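You operate a simulated robot arm through the tools that you are given. There is no shell and no other tool. Be economical: measure what you need, move in short steps, check, and stop when the job is done.

You run a simulated robot arm. Do the job below in one go: nothing can be reset, and whatever is moved stays where it is left.

Task
Rake the crusted mop clean, then dress it with white compound.
Fine: put the rake and the bar back; stop the buffer with the red button. Set down upright: mop rake, white compound bar.

Only the result counts: the job must be done as asked and must still hold three seconds after the hand-in. Knocking over, shifting, dropping, spilling or breaking anything else fails it.

Robot
A 7-joint arm with a two-finger gripper, fixed in place. Base frame: the origin is at the foot of the arm, x ahead of it, y to its left, z up; the work surface is at about z = 0.889. Units: m, degrees, N and s.
With the tool pointing down near the work surface it reaches from about 0.34 to 0.72 m from the base axis. Its first joint turns from -66.0 to 66.0 degrees. Payload 2.45 kg.
Tool frame: the origin (TCP) lies between the finger pads and is the grasp point; the fingertips stand 0.026 m ahead of it; z points along the fingers, y is the line along which they close. Largest opening 0.096 m; the body of the gripper starts 0.069 m behind the TCP.
Orientation is that of the tool frame in the base frame, as a unit quaternion [x, y, z, w]. With the fingers straight down and closing along the base's y, the tool's x points along the base's -x, its y along +y and its z along -z.

Tools
- The arm moves only by the tool send_rows. Its arguments are lists of equal length, an entry for each row: "claw": the closure, from 0 (fully open) to 1 (shut); "xyz": the shift along the tool's x, y, z in units of 20 mm (1.0 is 20 mm), a list of three; "rot": the turn, a rotation vector about the tool's x, y, z in units of 5 degrees (1.0 is 5 degrees), a list of three. In form: {"claw": [claw, ...], "xyz": [[x, y, z], ...], "rot": [[wx, wy, wz], ...]}. A call has 1 to 8 rows; each row shifts and turns the commanded pose from where the row before left it, along the tool's axes as they then stand. A call with a number of a shift or a turn outside -1 to 1 is refused whole. Each row takes 0.2 s and may step no farther than 0.05 m and 8.6 degrees from the row before; otherwise, or with a gripper value out of range, the whole call is refused. A pose out of reach is approached as far as the arm can. The call stops where the force on the tool passes 40 N (or 10 N more than at its start, if that is more) or the arm is blocked; 0.2 s more then pass. Each finger halts on what it meets, pressing with about 27 N; the grip force reading is that of the motor and also rises with nothing between the fingers. The clock runs only during rows and for 0.2 s after the last one: add rows that do not move to give the fingers time. The reply holds the time, the measured pose of the TCP, the force on the tool along the base axes, the opening and the grip force, in the units named above and with some noise, with the torque about the TCP (base axes, N m) and any sound that the robot's microphone picked up, and new pictures: "show" is both (left out), scene, wrist or none.
- Cameras (640 x 400 px; columns grow to the right, rows downward): "scene" is fixed at [0.1626, -0.3867, 1.431]; the picture's right is [0.82, -0.58, 0.00], its down [-0.29, -0.40, -0.87] and it looks along [0.50, 0.71, -0.49] (base axes); focal length 269 px, centre (320, 200). "wrist" rides on the gripper at [0.082, 0.003, -0.098] in the tool frame; the picture's right is [-0.04, 1.00, 0.00], its down [-0.73, -0.03, -0.68] and it looks along [-0.68, -0.03, 0.73] (tool axes); focal length 256 px, centre (320, 200). There is no depth. A picture from a camera that has moved, and an enlarged one, comes with that camera's place and axes in the base frame and with its lens.
- zoom(camera, box): a new picture of the part [left, top, right, bottom] of that camera's present view, enlarged. No time passes.
- close_job(): hands the job in; it is judged then, once.

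Go step by step. Nothing tells you positions but the pictures and the camera data: compare them with the known pose of the tool, close in by small moves and look again before you grip or let go. The budget is 120 turns and 200 pictures, counting those below and the enlarged ones. Unless the task says otherwise, let go and move clear before handing in, and close with one line.

The tools are called after "Call:" as name(argument=value, ...) on one line, values as JSON. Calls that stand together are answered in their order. send_rows: Moves the arm, as the interface text tells. Its arguments: {"type":"object","properties":{"claw":{"type":"array","items":{"type":"number"}},"xyz":{"type":"array","items":{"type":"array","items":{"type":"number"}}},"rot":{"type":"array","items":{"type":"array","items":{"type":"number"}}},"show":{"type":"string","enum":["both","scene","wrist","none"]}},"required":["claw","xyz","rot"]} The other tools are called the same way: zoom (camera, box) takes an enlarged picture of a part of a camera's view; close_job () hands the job in.

At the start:

```text
t: 0.0
tool_pos: [0.4099, 0.0761, 1.2476]
tcp_rot: [0.0, 1.0, 0.0, 0.0]
contact_force: [-0.4, -0.4, -0.1]
wrist_torque: [-0.02, -0.01, -0.02]
width: 0.096
finger_force: 0.0
```

scene: 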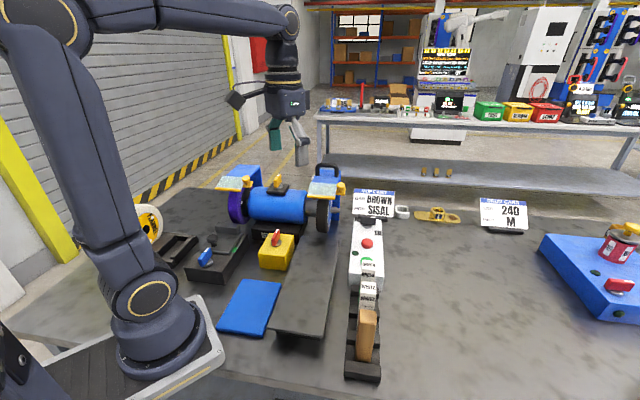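
wrist: 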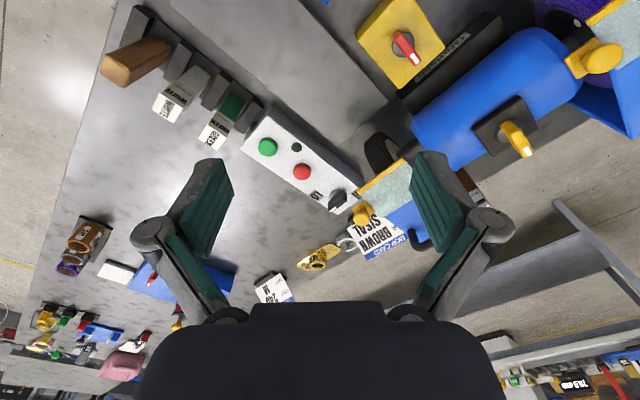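

I see a bench grinder/buffer, a control box, a rack with bars and several other items. I'll zoom in before moving.

Call:
zoom(camera="scene", box=[120, 150, 280, 270])

Call:
zoom(camera="scene", box=[260, 150, 420, 270])

Call:
zoom(camera="scene", box=[300, 240, 440, 390])

Call:
zoom(camera="wrist", box=[80, 0, 360, 200])

Call:
zoom(camera="wrist", box=[320, 0, 640, 260])

```text
3.33 times, centred on (200, 210) of scene
camera zoom: at [0.1626, -0.3867, 1.431], right [0.82, -0.58, 0.0], down [-0.29, -0.4, -0.87], along [0.5, 0.71, -0.49], focal length 896 px, centre (720, 167)
```

zoom: 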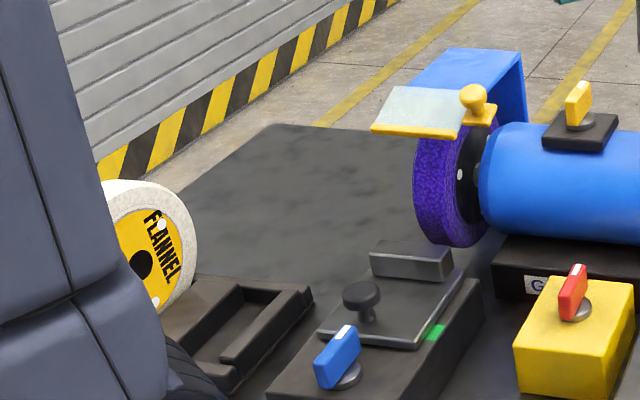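

```text
3.33 times, centred on (340, 210) of scene
camera zoom: at [0.1626, -0.3867, 1.431], right [0.82, -0.58, 0.0], down [-0.29, -0.4, -0.87], along [0.5, 0.71, -0.49], focal length 896 px, centre (253, 167)
```

zoom: 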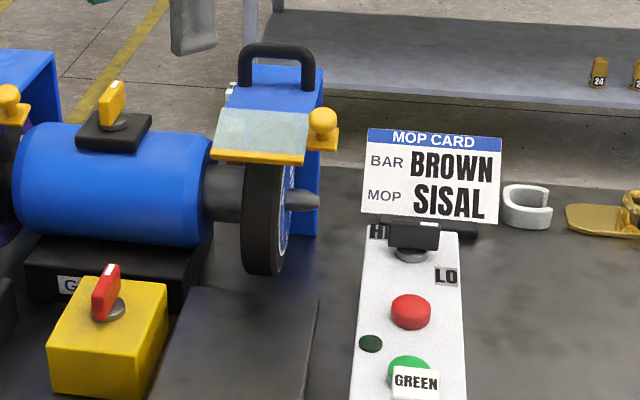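

```text
2.67 times, centred on (370, 315) of scene
camera zoom: at [0.1626, -0.3867, 1.431], right [0.82, -0.58, 0.0], down [-0.29, -0.4, -0.87], along [0.5, 0.71, -0.49], focal length 717 px, centre (187, -107)
```

zoom: 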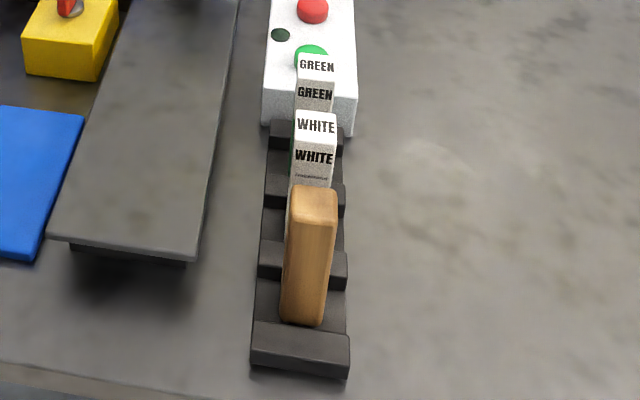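

```text
2.00 times, centred on (220, 100) of wrist
camera zoom: at [0.3294, 0.078, 1.3463], right [0.04, 1.0, 0.0], down [0.73, -0.03, 0.68], along [0.68, -0.03, -0.73], focal length 512 px, centre (520, 400)
```

zoom: 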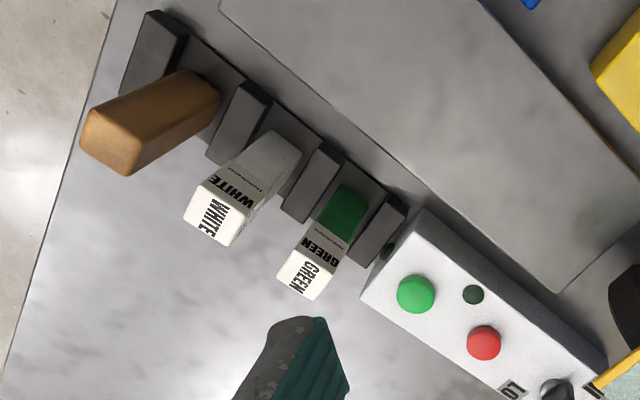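

```text
1.54 times, centred on (480, 130) of wrist
camera zoom: at [0.3294, 0.078, 1.3463], right [0.04, 1.0, 0.0], down [0.73, -0.03, 0.68], along [0.68, -0.03, -0.73], focal length 394 px, centre (74, 308)
```

zoom: 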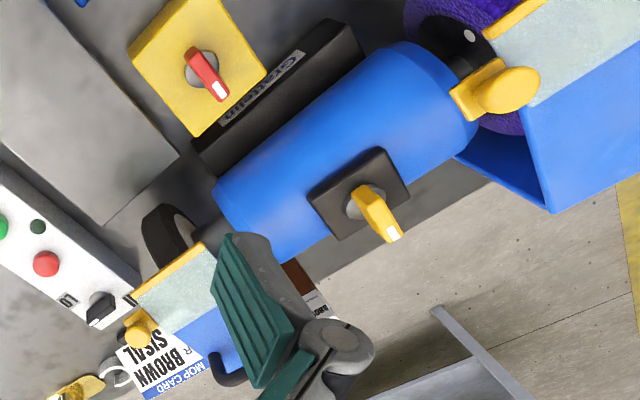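

I can't yet identify the rake or which mop is crusted. I'll zoom further.

Call:
zoom(camera="scene", box=[300, 160, 360, 240])

Call:
zoom(camera="scene", box=[390, 180, 540, 260])

Call:
zoom(camera="scene", box=[520, 200, 640, 330])

Call:
zoom(camera="wrist", box=[40, 200, 340, 390])

Call:
zoom(camera="scene", box=[210, 150, 290, 240])

```text
5.00 times, centred on (330, 200) of scene
camera zoom: at [0.1626, -0.3867, 1.431], right [0.82, -0.58, 0.0], down [-0.29, -0.4, -0.87], along [0.5, 0.71, -0.49], focal length 1344 px, centre (270, 200)
```

zoom: 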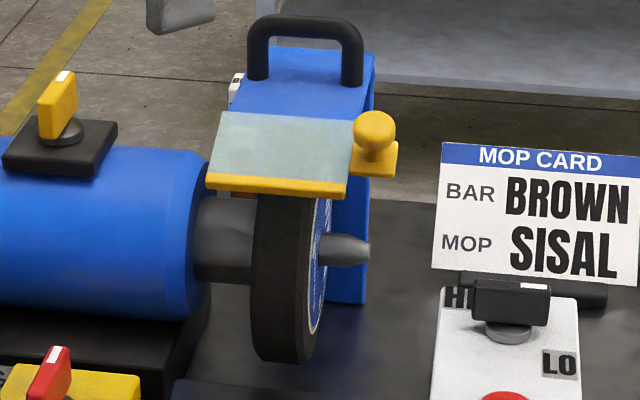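

```text
4.27 times, centred on (465, 220) of scene
camera zoom: at [0.1626, -0.3867, 1.431], right [0.82, -0.58, 0.0], down [-0.29, -0.4, -0.87], along [0.5, 0.71, -0.49], focal length 1147 px, centre (-299, 115)
```

zoom: 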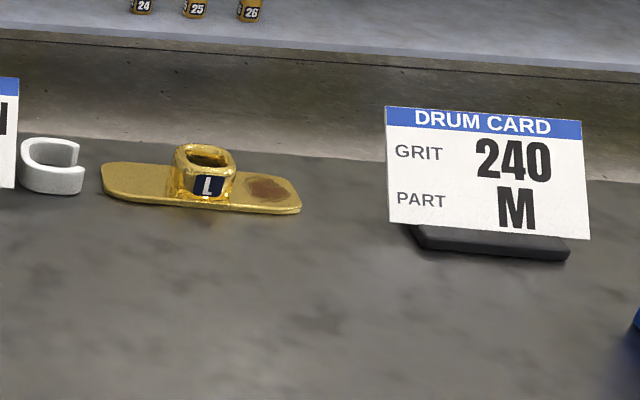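

```text
3.08 times, centred on (580, 265) of scene
camera zoom: at [0.1626, -0.3867, 1.431], right [0.82, -0.58, 0.0], down [-0.29, -0.4, -0.87], along [0.5, 0.71, -0.49], focal length 827 px, centre (-480, 0)
```

zoom: 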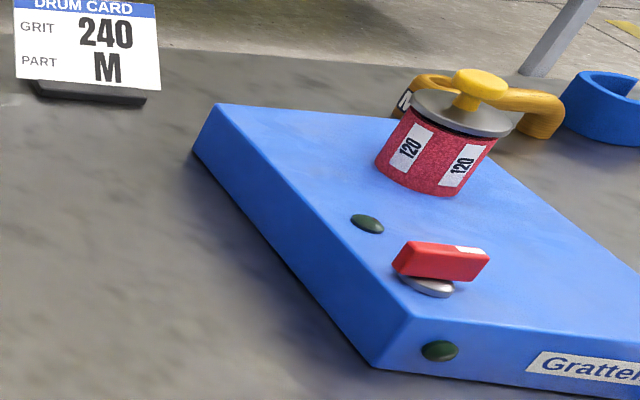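

```text
2.11 times, centred on (190, 295) of wrist
camera zoom: at [0.3294, 0.078, 1.3463], right [0.04, 1.0, 0.0], down [0.73, -0.03, 0.68], along [0.68, -0.03, -0.73], focal length 539 px, centre (594, 0)
```

zoom: 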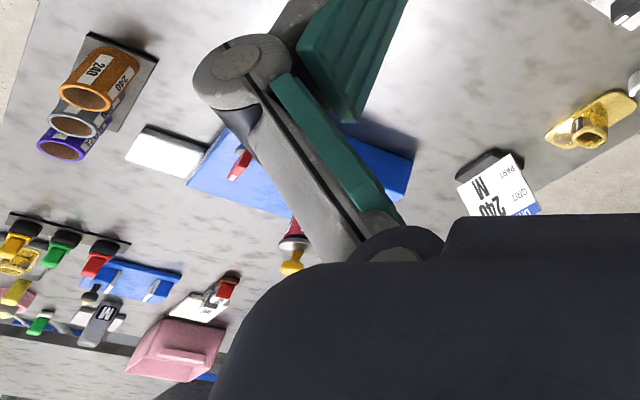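

```text
4.44 times, centred on (250, 195) of scene
camera zoom: at [0.1626, -0.3867, 1.431], right [0.82, -0.58, 0.0], down [-0.29, -0.4, -0.87], along [0.5, 0.71, -0.49], focal length 1195 px, centre (631, 222)
```

zoom: 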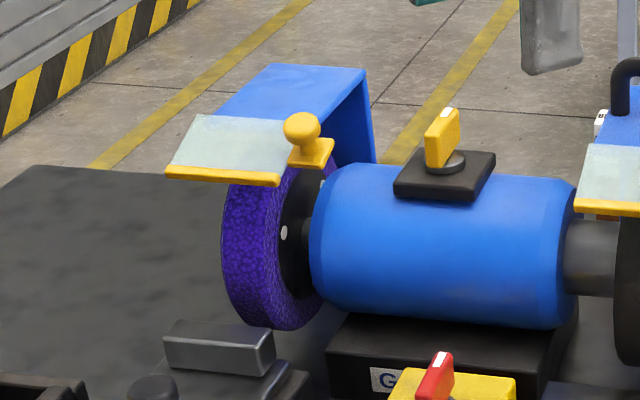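

The black mop on the right spindle, at about (0.555, 0.16, 1.0), looks crusted. The wooden piece in the rack is probably the rake. I'll yaw the tool -45° to line up with the bench and get a closer view of the rack.

Call:
send_rows(claw=[0, 0, 0, 0, 0, 0, 0, 0], xyz=[[0, -1, 0], [0.09, -1, 0], [0.17, -0.98, 0], [0.26, -0.97, 0], [0.34, -0.94, 0], [0.42, -0.9, 0], [0.5, -0.87, 0], [0.57, -0.82, 0]], rot=[[0, 0, -1], [0, 0, -1], [0, 0, -1], [0, 0, -1], [0, 0, -1], [0, 0, -1], [0, 0, -1], [0, 0, -1]], show="none")

Call:
send_rows(claw=[0, 0], xyz=[[0, 0, 0.5], [0, 0, 0.5]], rot=[[0, 0, -1], [0, 0, 0]])

```text
t: 1.8
tool_pos: [0.4119, -0.0837, 1.2472]
tcp_rot: [-0.343, 0.939, 0.0, 0.0]
contact_force: [-0.5, -0.5, 0.3]
wrist_torque: [0.03, 0.01, -0.02]
width: 0.0961
finger_force: 0.1
```

```text
t: 2.4
tool_pos: [0.4115, -0.0843, 1.2279]
tcp_rot: [-0.383, 0.924, 0.0, 0.0]
contact_force: [0.5, -0.6, -0.4]
wrist_torque: [0.02, -0.02, 0.01]
width: 0.096
finger_force: 0.1
camera wrist: at [0.3525, -0.1406, 1.3261], right [-0.68, 0.73, 0.0], down [0.54, 0.5, 0.68], along [0.5, 0.46, -0.73], focal length 256 px, centre (320, 200)
```

scene: 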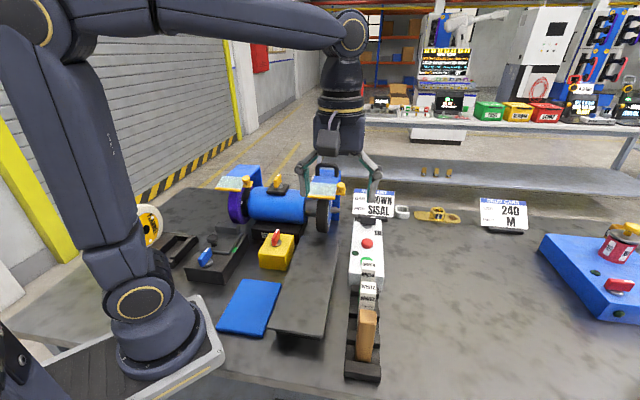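
wrist: 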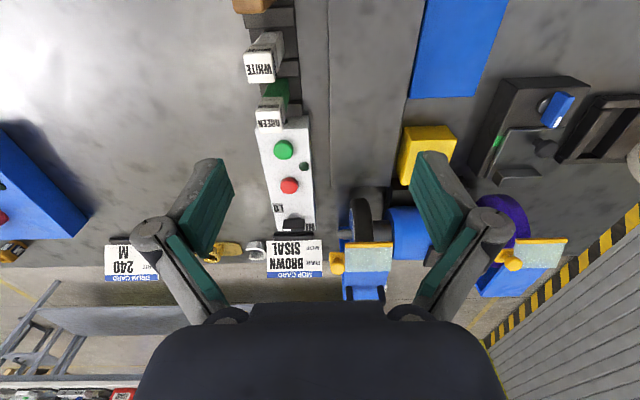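

The view is now square to the bench. I'll zoom in on the mop and the controls.

Call:
zoom(camera="wrist", box=[230, 100, 350, 290])

Call:
zoom(camera="wrist", box=[330, 180, 440, 300])

Call:
zoom(camera="wrist", box=[460, 60, 640, 200])

Call:
zoom(camera="wrist", box=[220, 0, 320, 130])

```text
2.11 times, centred on (290, 195) of wrist
camera zoom: at [0.3525, -0.1406, 1.3261], right [-0.68, 0.73, 0.0], down [0.54, 0.5, 0.68], along [0.5, 0.46, -0.73], focal length 539 px, centre (383, 210)
```

zoom: 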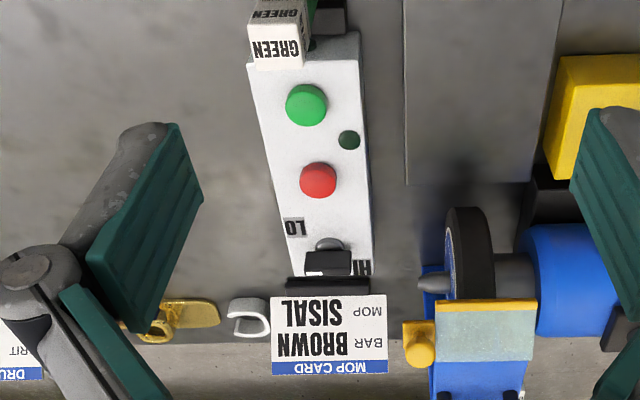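

```text
3.33 times, centred on (385, 240) of wrist
camera zoom: at [0.3525, -0.1406, 1.3261], right [-0.68, 0.73, 0.0], down [0.54, 0.5, 0.68], along [0.5, 0.46, -0.73], focal length 853 px, centre (103, 67)
```

zoom: 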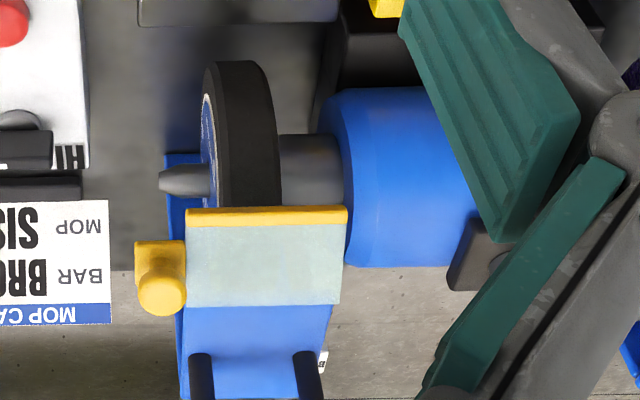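

```text
2.86 times, centred on (550, 130) of wrist
camera zoom: at [0.3525, -0.1406, 1.3261], right [-0.68, 0.73, 0.0], down [0.54, 0.5, 0.68], along [0.5, 0.46, -0.73], focal length 731 px, centre (-337, 400)
```

zoom: 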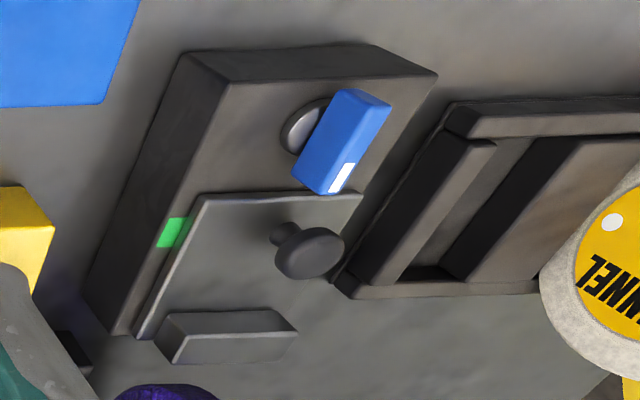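

```text
3.08 times, centred on (270, 65) of wrist
camera zoom: at [0.3525, -0.1406, 1.3261], right [-0.68, 0.73, 0.0], down [0.54, 0.5, 0.68], along [0.5, 0.46, -0.73], focal length 788 px, centre (474, 615)
```

zoom: 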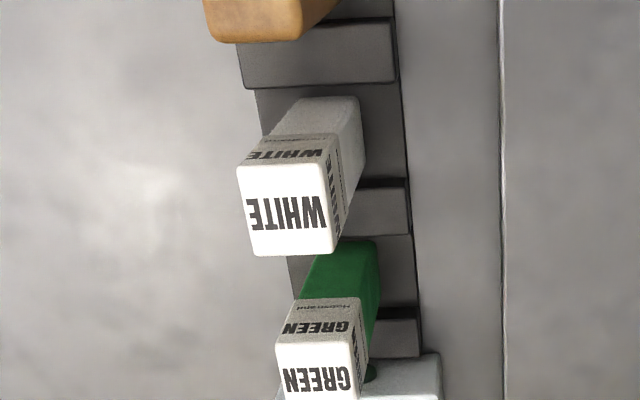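

The green button is at about (0.550, -0.037, 0.975), with red about 0.077 m further along +u. I'll go above the green button with the gripper closed and check.

Call:
send_rows(claw=[0.3, 0.6, 1, 1, 1, 1, 1], xyz=[[-0.936, -0.46, 0.6], [-0.936, -0.46, 0.6], [-0.936, -0.46, 0.6], [-0.936, -0.46, 0.6], [-0.936, -0.46, 0.6], [-0.936, -0.46, 0.6], [-0.936, -0.46, 0.6]], rot=[[0, 0, 0], [0, 0, 0], [0, 0, 0], [0, 0, 0], [0, 0, 0], [0, 0, 0], [0, 0, 0]])

Call:
zoom(camera="scene", box=[300, 150, 440, 290])

Call:
zoom(camera="wrist", box=[180, 100, 460, 300])

```text
t: 4.0
tool_pos: [0.5495, -0.0369, 1.1453]
tcp_rot: [-0.384, 0.923, 0.0, 0.0]
contact_force: [0.6, 0.2, 1.1]
wrist_torque: [-0.02, -0.02, 0.02]
width: 0.0
finger_force: 27.5
camera wrist: at [0.4896, -0.0938, 1.2437], right [-0.68, 0.73, 0.0], down [0.54, 0.5, 0.68], along [0.5, 0.46, -0.73], focal length 256 px, centre (320, 200)
```

scene: 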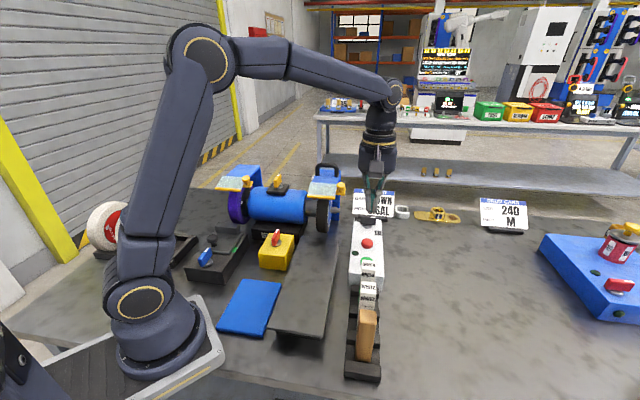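
wrist: 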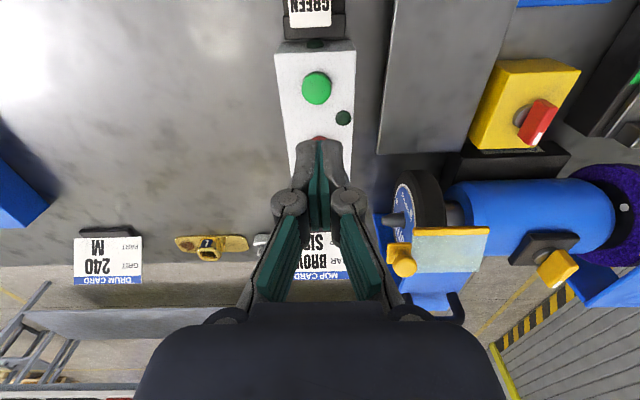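

```text
2.86 times, centred on (370, 220) of scene
camera zoom: at [0.1626, -0.3867, 1.431], right [0.82, -0.58, 0.0], down [-0.29, -0.4, -0.87], along [0.5, 0.71, -0.49], focal length 768 px, centre (177, 143)
```

zoom: 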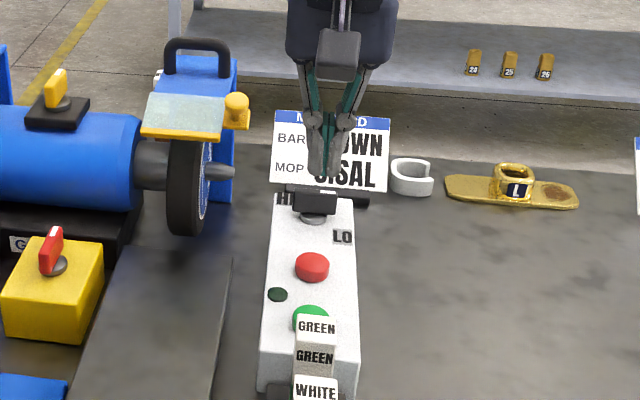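

```text
2.00 times, centred on (320, 200) of wrist
camera zoom: at [0.4896, -0.0938, 1.2437], right [-0.68, 0.73, 0.0], down [0.54, 0.5, 0.68], along [0.5, 0.46, -0.73], focal length 512 px, centre (320, 200)
```

zoom: 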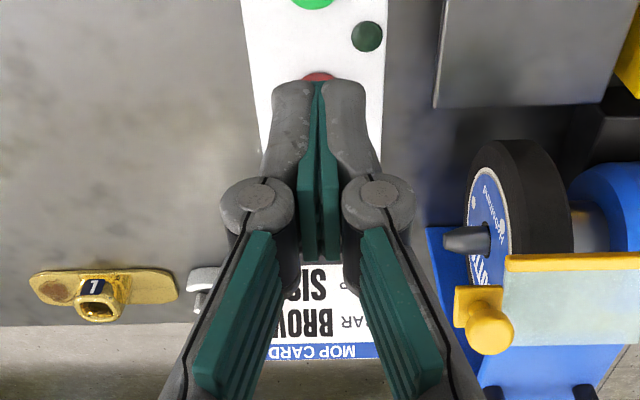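

Better estimate for green is (0.562, -0.030, 0.955). I'll lower to just above it.

Call:
send_rows(claw=[1, 1, 1, 1, 1, 1, 1], xyz=[[-0.6, -0.2, 0], [0, 0, 1], [0, 0, 1], [0, 0, 1], [0, 0, 1], [0, 0, 1], [0, 0, 1]], rot=[[0, 0, 0], [0, 0, 0], [0, 0, 0], [0, 0, 0], [0, 0, 0], [0, 0, 0], [0, 0, 0]])

Call:
zoom(camera="scene", box=[320, 200, 420, 300])

```text
t: 5.6
tool_pos: [0.5607, -0.0314, 1.0235]
tcp_rot: [-0.383, 0.924, 0.0, -0.001]
contact_force: [0.2, -0.5, -0.1]
wrist_torque: [0.03, 0.01, 0.03]
width: 0.0
finger_force: 27.3
camera wrist: at [0.5012, -0.0871, 1.1217], right [-0.68, 0.73, 0.0], down [0.54, 0.5, 0.68], along [0.5, 0.46, -0.73], focal length 256 px, centre (320, 200)
```

scene: 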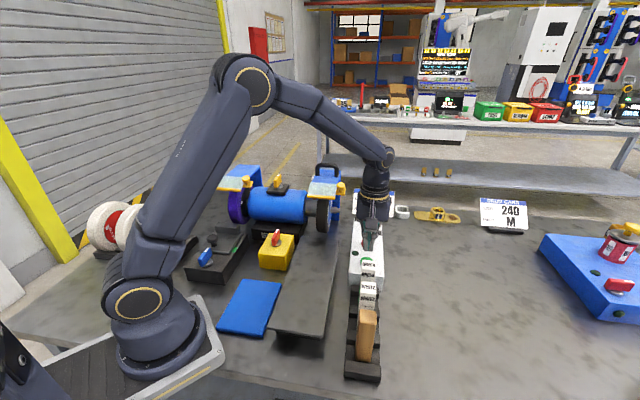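
wrist: 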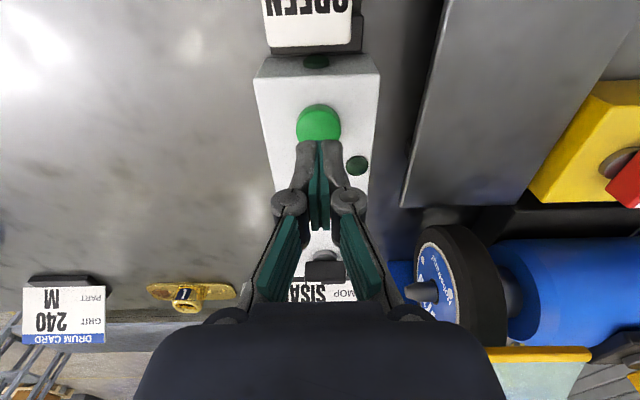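

```text
4.00 times, centred on (370, 250) of scene
camera zoom: at [0.1626, -0.3867, 1.431], right [0.82, -0.58, 0.0], down [-0.29, -0.4, -0.87], along [0.5, 0.71, -0.49], focal length 1075 px, centre (120, 0)
```

zoom: 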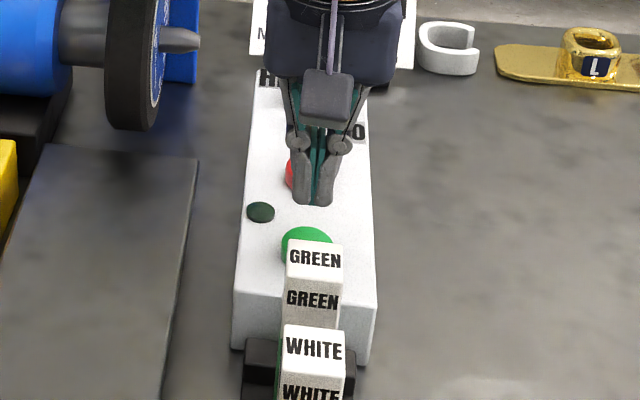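

I'm aligned over green, so I'll press down in small steps.

Call:
send_rows(claw=[1, 1, 1, 1, 1], xyz=[[0, 0, 1], [0, 0, 0.6], [0, 0, 0.3], [0, 0, 0.2], [0, 0, 0.1]], rot=[[0, 0, 0], [0, 0, 0], [0, 0, 0], [0, 0, 0], [0, 0, 0]])

```text
t: 6.8
tool_pos: [0.5594, -0.0311, 0.9798]
tcp_rot: [-0.383, 0.924, 0.0, 0.0]
contact_force: [-0.8, -0.2, 0.8]
wrist_torque: [-0.03, 0.0, 0.0]
width: 0.0
finger_force: 26.5
camera wrist: at [0.5002, -0.0874, 1.0773], right [-0.68, 0.73, 0.0], down [0.54, 0.5, 0.68], along [0.5, 0.46, -0.73], focal length 256 px, centre (320, 200)
```

scene: 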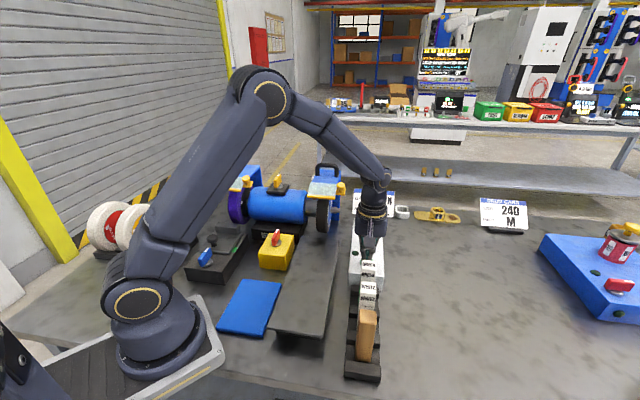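
wrist: 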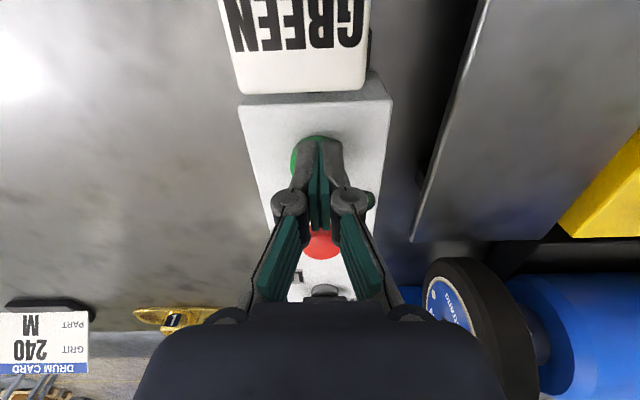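

I'm almost touching, so I'll continue down slowly.

Call:
send_rows(claw=[1, 1, 1, 1, 1], xyz=[[0, -0.15, 0.15], [0, 0, 0.15], [0, 0, 0.15], [0, 0, 0.15], [0, 0, 0.15]], rot=[[0, 0, 0], [0, 0, 0], [0, 0, 0], [0, 0, 0], [0, 0, 0]], show="wrist")

```text
t: 8.0
tool_pos: [0.5633, -0.0333, 0.9669]
tcp_rot: [-0.383, 0.924, -0.002, 0.001]
contact_force: [-9.1, -1.0, 33.5]
wrist_torque: [0.31, 0.01, 0.08]
width: 0.006
finger_force: 28.6
heard: click
camera wrist: at [0.5034, -0.0902, 1.0654], right [-0.68, 0.73, 0.0], down [0.54, 0.5, 0.68], along [0.5, 0.46, -0.73], focal length 256 px, centre (320, 200)
```

wrist: 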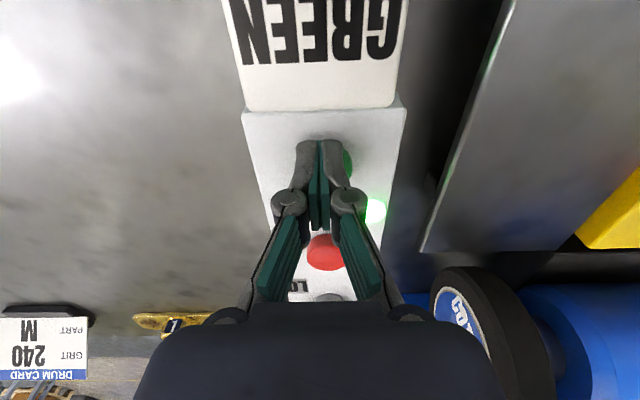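

There was a click and the lamp is on. I'll raise, check that it's running, then head for the rake.

Call:
send_rows(claw=[1, 1, 1, 1, 1, 1, 1, 1], xyz=[[0, 0, -1], [0, 0, -1], [0, 0, -1], [0, 0, -1], [0, 0, -1], [0, 0, -1], [0, 0, -1], [0, 0, -1]], rot=[[0, 0, 0], [0, 0, 0], [0, 0, 0], [0, 0, 0], [0, 0, 0], [0, 0, 0], [0, 0, 0], [0, 0, 0]], show="wrist")

Call:
zoom(camera="wrist", box=[360, 140, 520, 300])

Call:
zoom(camera="scene", box=[300, 160, 400, 280])

```text
t: 9.8
tool_pos: [0.5615, -0.0337, 1.1242]
tcp_rot: [-0.383, 0.924, -0.001, 0.0]
contact_force: [-0.5, -0.1, 0.1]
wrist_torque: [0.0, 0.02, -0.04]
width: 0.0
finger_force: 28.5
camera wrist: at [0.5026, -0.0898, 1.2227], right [-0.68, 0.73, 0.0], down [0.54, 0.5, 0.68], along [0.5, 0.46, -0.73], focal length 256 px, centre (320, 200)
```

wrist: 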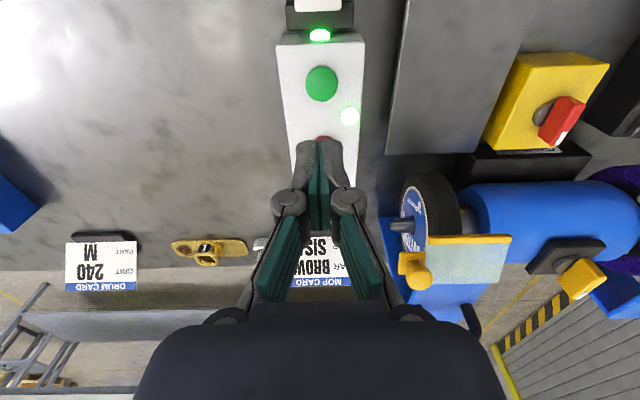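

```text
2.50 times, centred on (440, 220) of wrist
camera zoom: at [0.5026, -0.0898, 1.2227], right [-0.68, 0.73, 0.0], down [0.54, 0.5, 0.68], along [0.5, 0.46, -0.73], focal length 640 px, centre (20, 150)
```

zoom: 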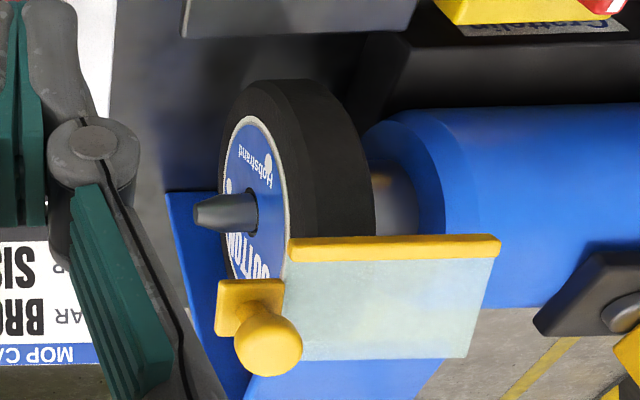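

```text
3.33 times, centred on (350, 220) of scene
camera zoom: at [0.1626, -0.3867, 1.431], right [0.82, -0.58, 0.0], down [-0.29, -0.4, -0.87], along [0.5, 0.71, -0.49], focal length 896 px, centre (220, 133)
```

zoom: 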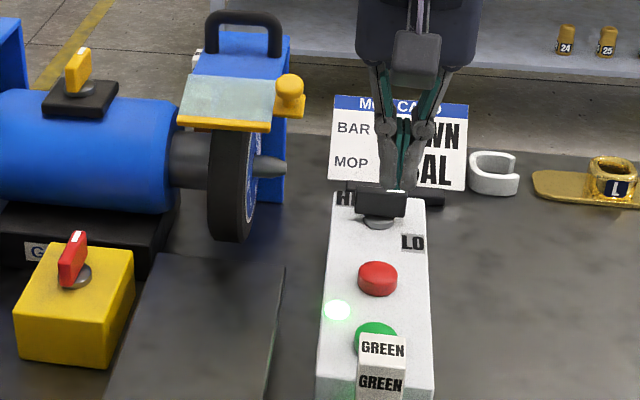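

The lamp is lit and the mop label (COTTON) has turned, so the buffer is running. I'll move back toward the rack to inspect the wooden piece.

Call:
send_rows(claw=[0.8, 0.4, 0, 0, 0, 0, 0, 0], xyz=[[1, 0.05, -1], [1, 0.05, -1], [1, 0.05, -0.5], [1, 0.05, 0], [1, 0.05, 0], [1, 0.05, 0], [1, 0.05, 0], [1, 0.05, 0]], rot=[[0, 0, 0], [0, 0, 0], [0, 0, 0], [0, 0, 0], [0, 0, 0], [0, 0, 0], [0, 0, 0], [0, 0, 0]])

Call:
zoom(camera="wrist", box=[200, 0, 420, 140])

Call:
zoom(camera="wrist", box=[320, 140, 440, 260])

Call:
zoom(camera="scene", box=[320, 280, 400, 390])

```text
t: 11.6
tool_pos: [0.4435, -0.1412, 1.1745]
tcp_rot: [-0.383, 0.924, -0.001, 0.0]
contact_force: [0.3, 0.4, 0.9]
wrist_torque: [0.0, -0.02, -0.05]
width: 0.0959
finger_force: 0.0
camera wrist: at [0.3841, -0.1975, 1.2729], right [-0.68, 0.73, 0.0], down [0.54, 0.5, 0.68], along [0.5, 0.46, -0.73], focal length 256 px, centre (320, 200)
```

scene: 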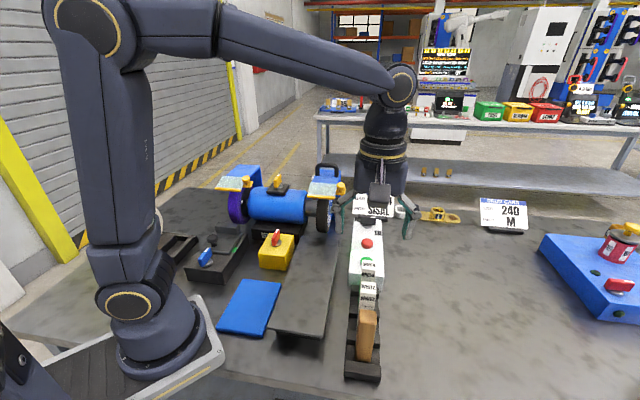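
wrist: 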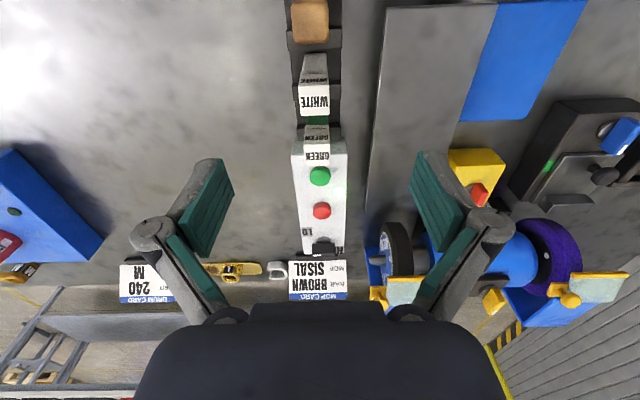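

```text
2.86 times, centred on (310, 70) of wrist
camera zoom: at [0.3841, -0.1975, 1.2729], right [-0.68, 0.73, 0.0], down [0.54, 0.5, 0.68], along [0.5, 0.46, -0.73], focal length 731 px, centre (349, 571)
```

zoom: 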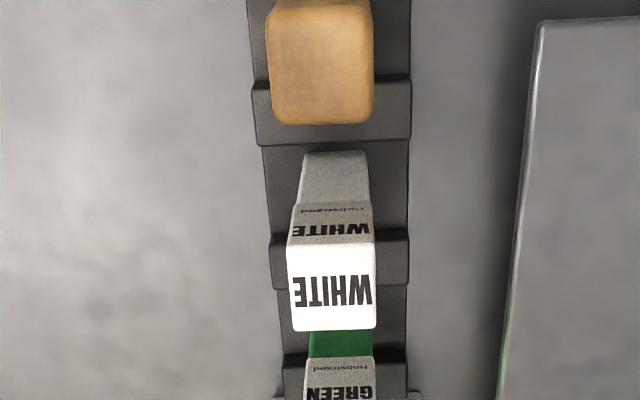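

```text
3.33 times, centred on (380, 200) of wrist
camera zoom: at [0.3841, -0.1975, 1.2729], right [-0.68, 0.73, 0.0], down [0.54, 0.5, 0.68], along [0.5, 0.46, -0.73], focal length 853 px, centre (120, 200)
```

zoom: 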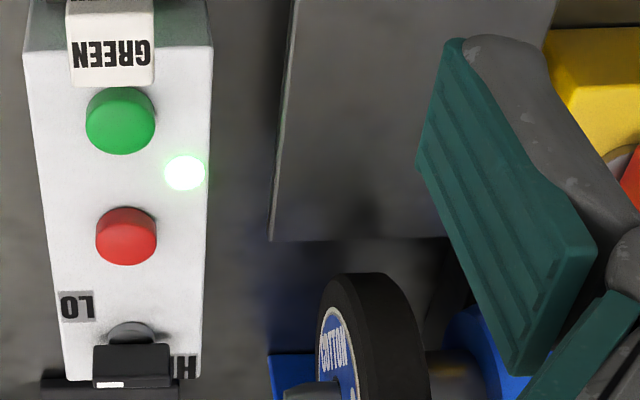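

```text
3.64 times, centred on (360, 335) of scene
camera zoom: at [0.1626, -0.3867, 1.431], right [0.82, -0.58, 0.0], down [-0.29, -0.4, -0.87], along [0.5, 0.71, -0.49], focal length 978 px, centre (174, -291)
```

zoom: 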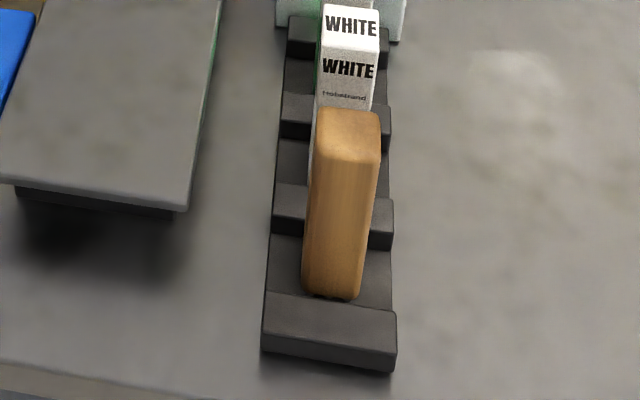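

The buffer is spinning, and the wooden piece with dark teeth at the bottom is the rake, at about (0.412, -0.181) with its top near z 1.035. I'll move above it.

Call:
send_rows(claw=[0, 0, 0, 0, 0, 0], xyz=[[0.85, -0.1, 0], [0.85, -0.1, 0], [0.85, -0.1, 0], [0, 0, 1], [0, 0, 1], [0, 0, 1]], rot=[[0, 0, 0], [0, 0, 0], [0, 0, 0], [0, 0, 0], [0, 0, 0], [0, 0, 0]])

Call:
zoom(camera="scene", box=[300, 230, 440, 390])

```text
t: 13.0
tool_pos: [0.414, -0.1816, 1.1157]
tcp_rot: [-0.383, 0.924, 0.0, 0.0]
contact_force: [0.2, -0.3, 0.3]
wrist_torque: [-0.04, 0.02, -0.02]
width: 0.0961
finger_force: 0.0
camera wrist: at [0.3541, -0.2377, 1.2138], right [-0.68, 0.73, 0.0], down [0.54, 0.5, 0.68], along [0.5, 0.46, -0.73], focal length 256 px, centre (320, 200)
```

scene: 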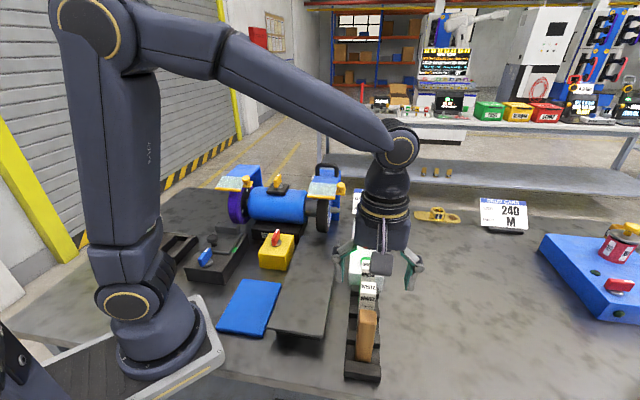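
wrist: 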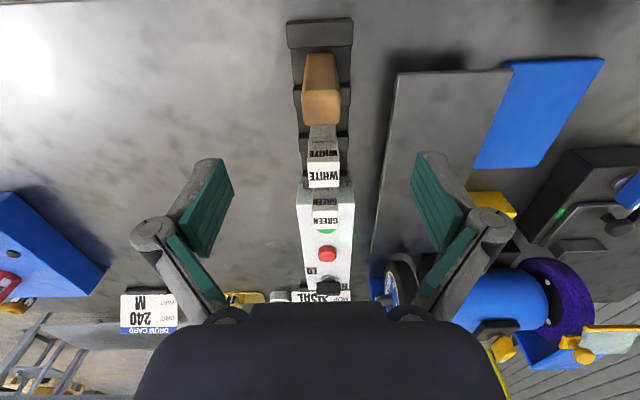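

```text
2.50 times, centred on (370, 310) of scene
camera zoom: at [0.1626, -0.3867, 1.431], right [0.82, -0.58, 0.0], down [-0.29, -0.4, -0.87], along [0.5, 0.71, -0.49], focal length 672 px, centre (195, -75)
```

zoom: 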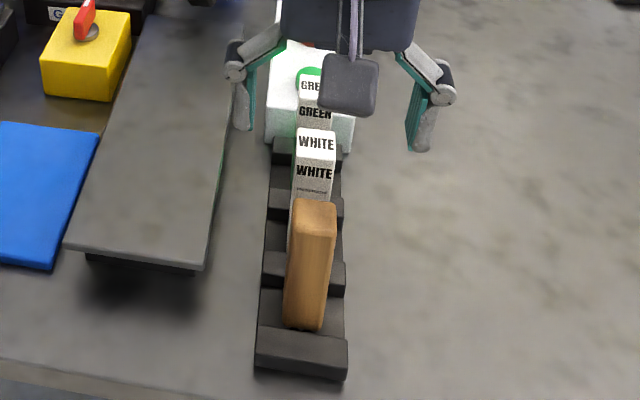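

I'm aligned over the rake, so I'll descend and look before gripping.

Call:
send_rows(claw=[0, 0, 0, 0, 0, 0], xyz=[[0.1, 0, 1], [0, 0, 1], [0, 0, 1], [0, 0, 1], [0, 0, 1], [0, 0, 0.4]], rot=[[0, 0, 0], [0, 0, 0], [0, 0, 0], [0, 0, 0], [0, 0, 0], [0, 0, 0]])

Call:
zoom(camera="scene", box=[300, 230, 440, 390])

```text
t: 14.4
tool_pos: [0.4087, -0.184, 1.0086]
tcp_rot: [-0.382, 0.924, 0.0, 0.0]
contact_force: [0.8, 0.1, -0.2]
wrist_torque: [0.02, 0.02, 0.02]
width: 0.096
finger_force: 0.1
camera wrist: at [0.3509, -0.2399, 1.1059], right [-0.68, 0.73, 0.0], down [0.54, 0.5, 0.68], along [0.5, 0.46, -0.73], focal length 256 px, centre (320, 200)
```

scene: 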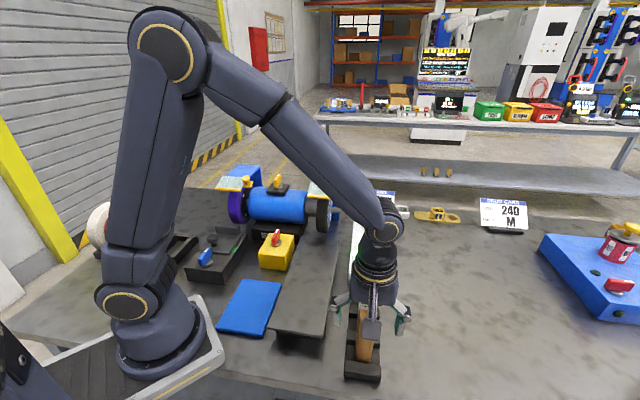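
wrist: 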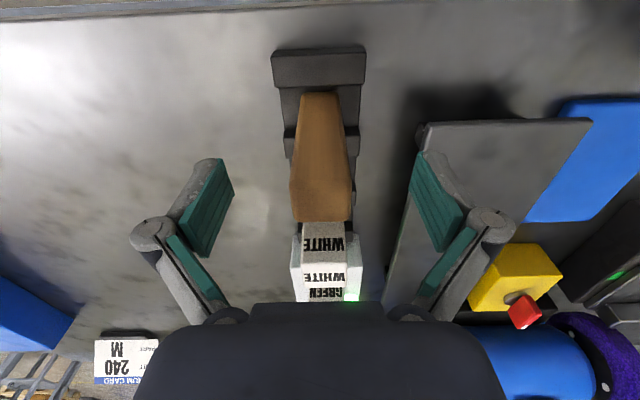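

```text
2.50 times, centred on (370, 310) of scene
camera zoom: at [0.1626, -0.3867, 1.431], right [0.82, -0.58, 0.0], down [-0.29, -0.4, -0.87], along [0.5, 0.71, -0.49], focal length 672 px, centre (195, -75)
```

zoom: 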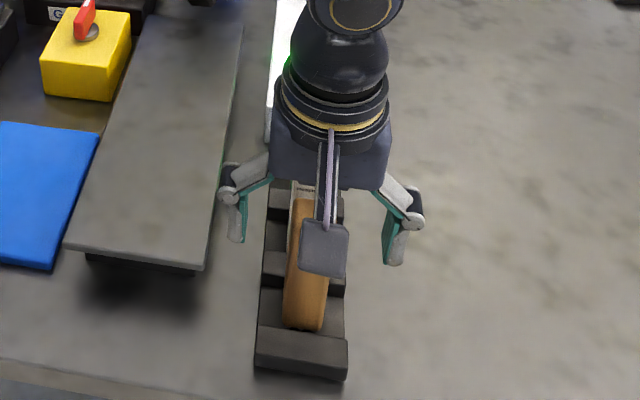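

The rake sits between the fingers, so I'll nudge forward slightly and close.

Call:
send_rows(claw=[0, 1, 1, 1, 1, 1, 1], xyz=[[-0.25, 0, 0], [0, 0, 0], [0, 0, 0], [0, 0, 0], [0, 0, 0], [0, 0, 0], [0, 0, 0]], rot=[[0, 0, 0], [0, 0, 0], [0, 0, 0], [0, 0, 0], [0, 0, 0], [0, 0, 0], [0, 0, 0]])

```text
t: 16.0
tool_pos: [0.4137, -0.1788, 1.0074]
tcp_rot: [-0.383, 0.924, 0.0, 0.0]
contact_force: [0.9, -0.8, 0.1]
wrist_torque: [0.0, -0.05, -0.01]
width: 0.031
finger_force: 27.1
camera wrist: at [0.3545, -0.2363, 1.1059], right [-0.68, 0.73, 0.0], down [0.54, 0.5, 0.68], along [0.5, 0.46, -0.73], focal length 256 px, centre (320, 200)
```

scene: 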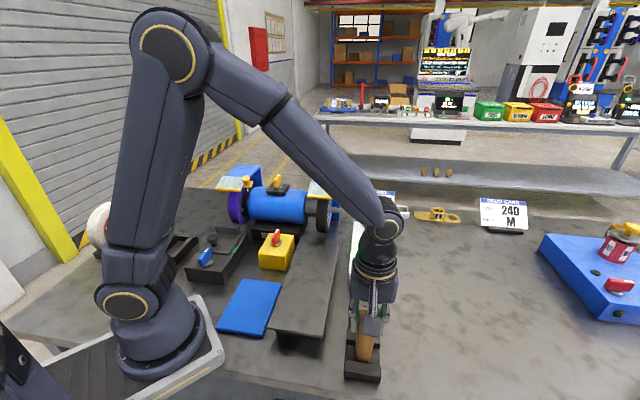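
wrist: 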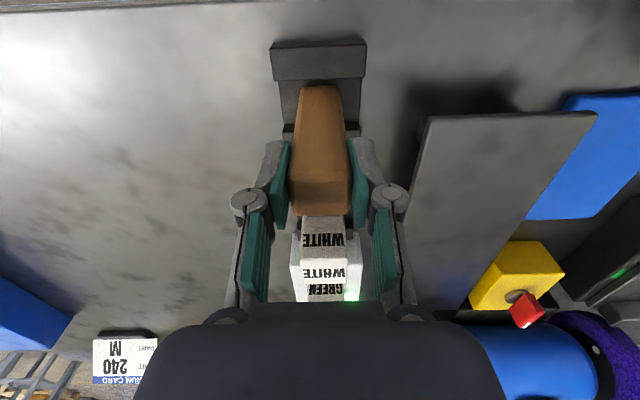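

I've gripped the rake (width 0.031 m), with the home pose at (0.4137, -0.1788, 1.0074). Next I'll lift it straight up.

Call:
send_rows(claw=[1, 1, 1, 1, 1, 1, 1, 1], xyz=[[0, 0, -1], [0, 0, -1], [0, 0, -1], [0, 0, -1], [0, 0, -1], [0, 0, -1], [0, 0, -1], [0, 0, -1]], rot=[[0, 0, 0], [0, 0, 0], [0, 0, 0], [0, 0, 0], [0, 0, 0], [0, 0, 0], [0, 0, 0], [0, 0, 0]])

Call:
zoom(camera="scene", box=[320, 200, 440, 340])

Call:
zoom(camera="wrist", box=[220, 60, 420, 240])

```text
t: 17.8
tool_pos: [0.4137, -0.1794, 1.1678]
tcp_rot: [-0.384, 0.923, 0.0, 0.0]
contact_force: [0.7, 0.1, -0.9]
wrist_torque: [0.01, 0.06, -0.03]
width: 0.0312
finger_force: 27.4
camera wrist: at [0.354, -0.2365, 1.266], right [-0.68, 0.73, 0.0], down [0.54, 0.5, 0.68], along [0.5, 0.46, -0.73], focal length 256 px, centre (320, 200)
```

scene: 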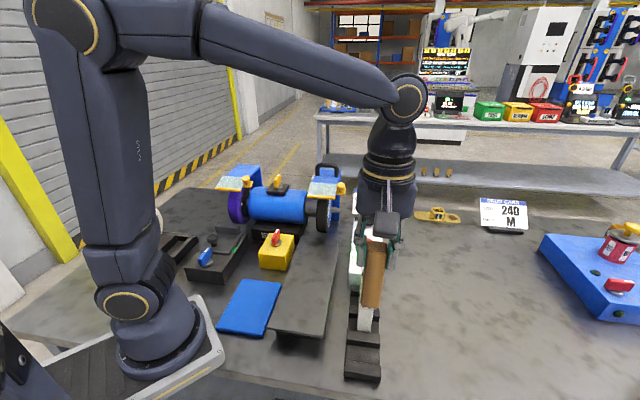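
wrist: 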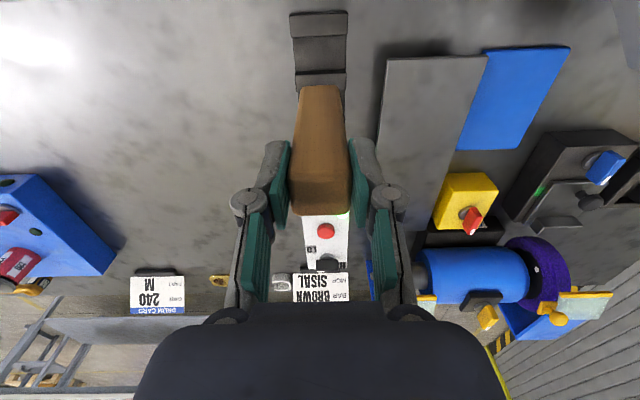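

```text
2.86 times, centred on (380, 270) of scene
camera zoom: at [0.1626, -0.3867, 1.431], right [0.82, -0.58, 0.0], down [-0.29, -0.4, -0.87], along [0.5, 0.71, -0.49], focal length 768 px, centre (149, 0)
```

zoom: 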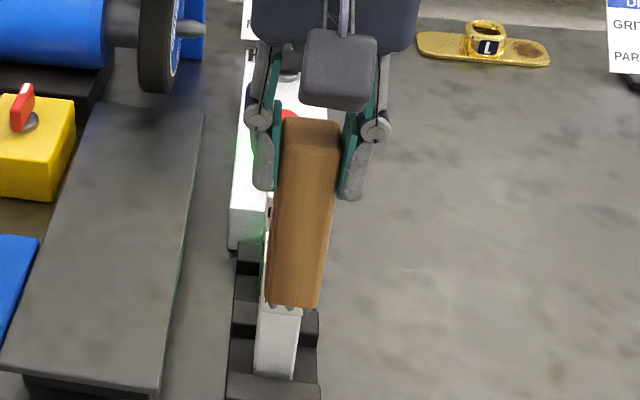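

```text
2.22 times, centred on (320, 150) of wrist
camera zoom: at [0.354, -0.2365, 1.266], right [-0.68, 0.73, 0.0], down [0.54, 0.5, 0.68], along [0.5, 0.46, -0.73], focal length 569 px, centre (320, 311)
```

zoom: 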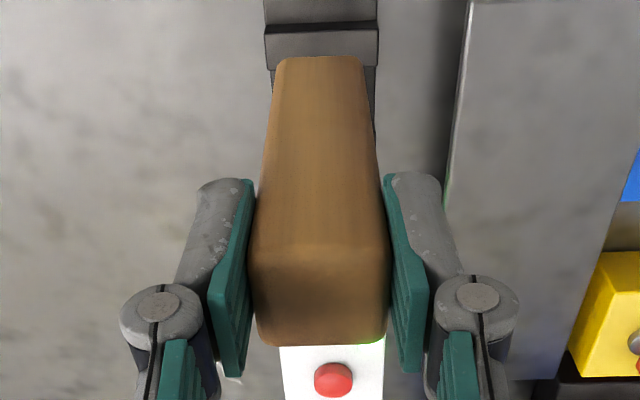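

The rake's teeth are at its lower end. I'll shift sideways in front of the mop (v≈0.275) while tilting the teeth forward.

Call:
send_rows(claw=[1, 1, 1, 1, 1, 1, 1, 1], xyz=[[0, 0.9, 0], [0, 0.9, 0], [0, 0.9, 0], [0, 0.9, 0], [0, 0.9, 0], [0, 0.9, 0], [0, 0.9, 0], [0, 0.9, 0]], rot=[[0, -1, 0], [0, -1, 0], [0, -1, 0], [0, -1, 0], [0, -1, 0], [0, -1, 0], [0, -1, 0], [0, -1, 0]])

Call:
zoom(camera="scene", box=[240, 140, 400, 300])

```text
t: 19.6
tool_pos: [0.3123, -0.0788, 1.1669]
tcp_rot: [-0.36, 0.868, 0.131, 0.317]
contact_force: [-0.8, 0.2, -0.9]
wrist_torque: [-0.04, 0.04, 0.02]
width: 0.0313
finger_force: 26.9
camera wrist: at [0.2218, -0.1657, 1.1892], right [-0.69, 0.73, 0.02], down [0.11, 0.07, 0.99], along [0.72, 0.68, -0.12], focal length 256 px, centre (320, 200)
```

scene: 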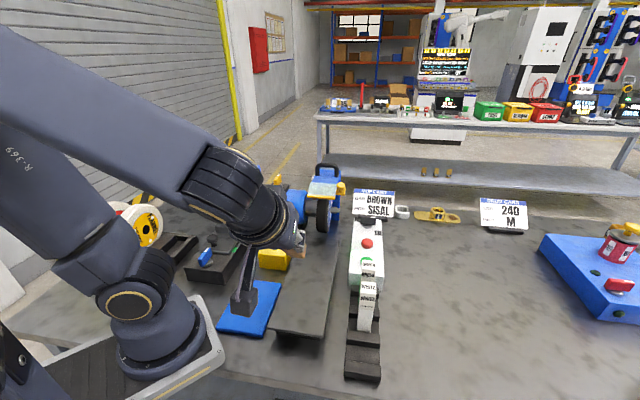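
wrist: 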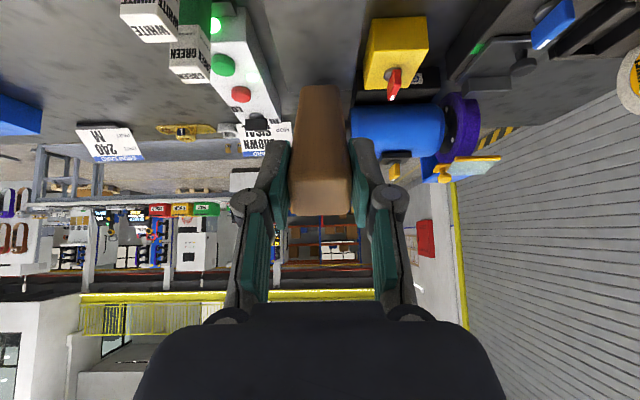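

```text
2.50 times, centred on (320, 220) of scene
camera zoom: at [0.1626, -0.3867, 1.431], right [0.82, -0.58, 0.0], down [-0.29, -0.4, -0.87], along [0.5, 0.71, -0.49], focal length 672 px, centre (320, 150)
```

zoom: 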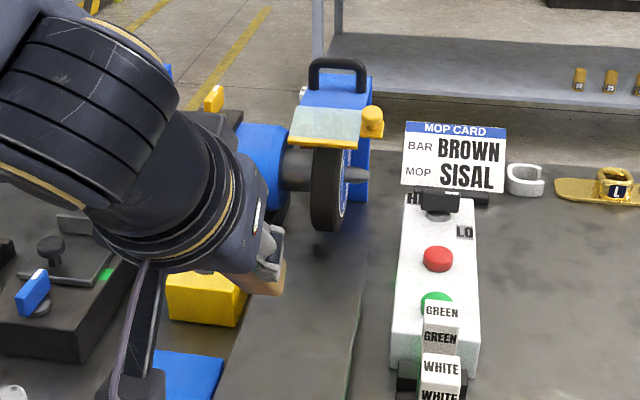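

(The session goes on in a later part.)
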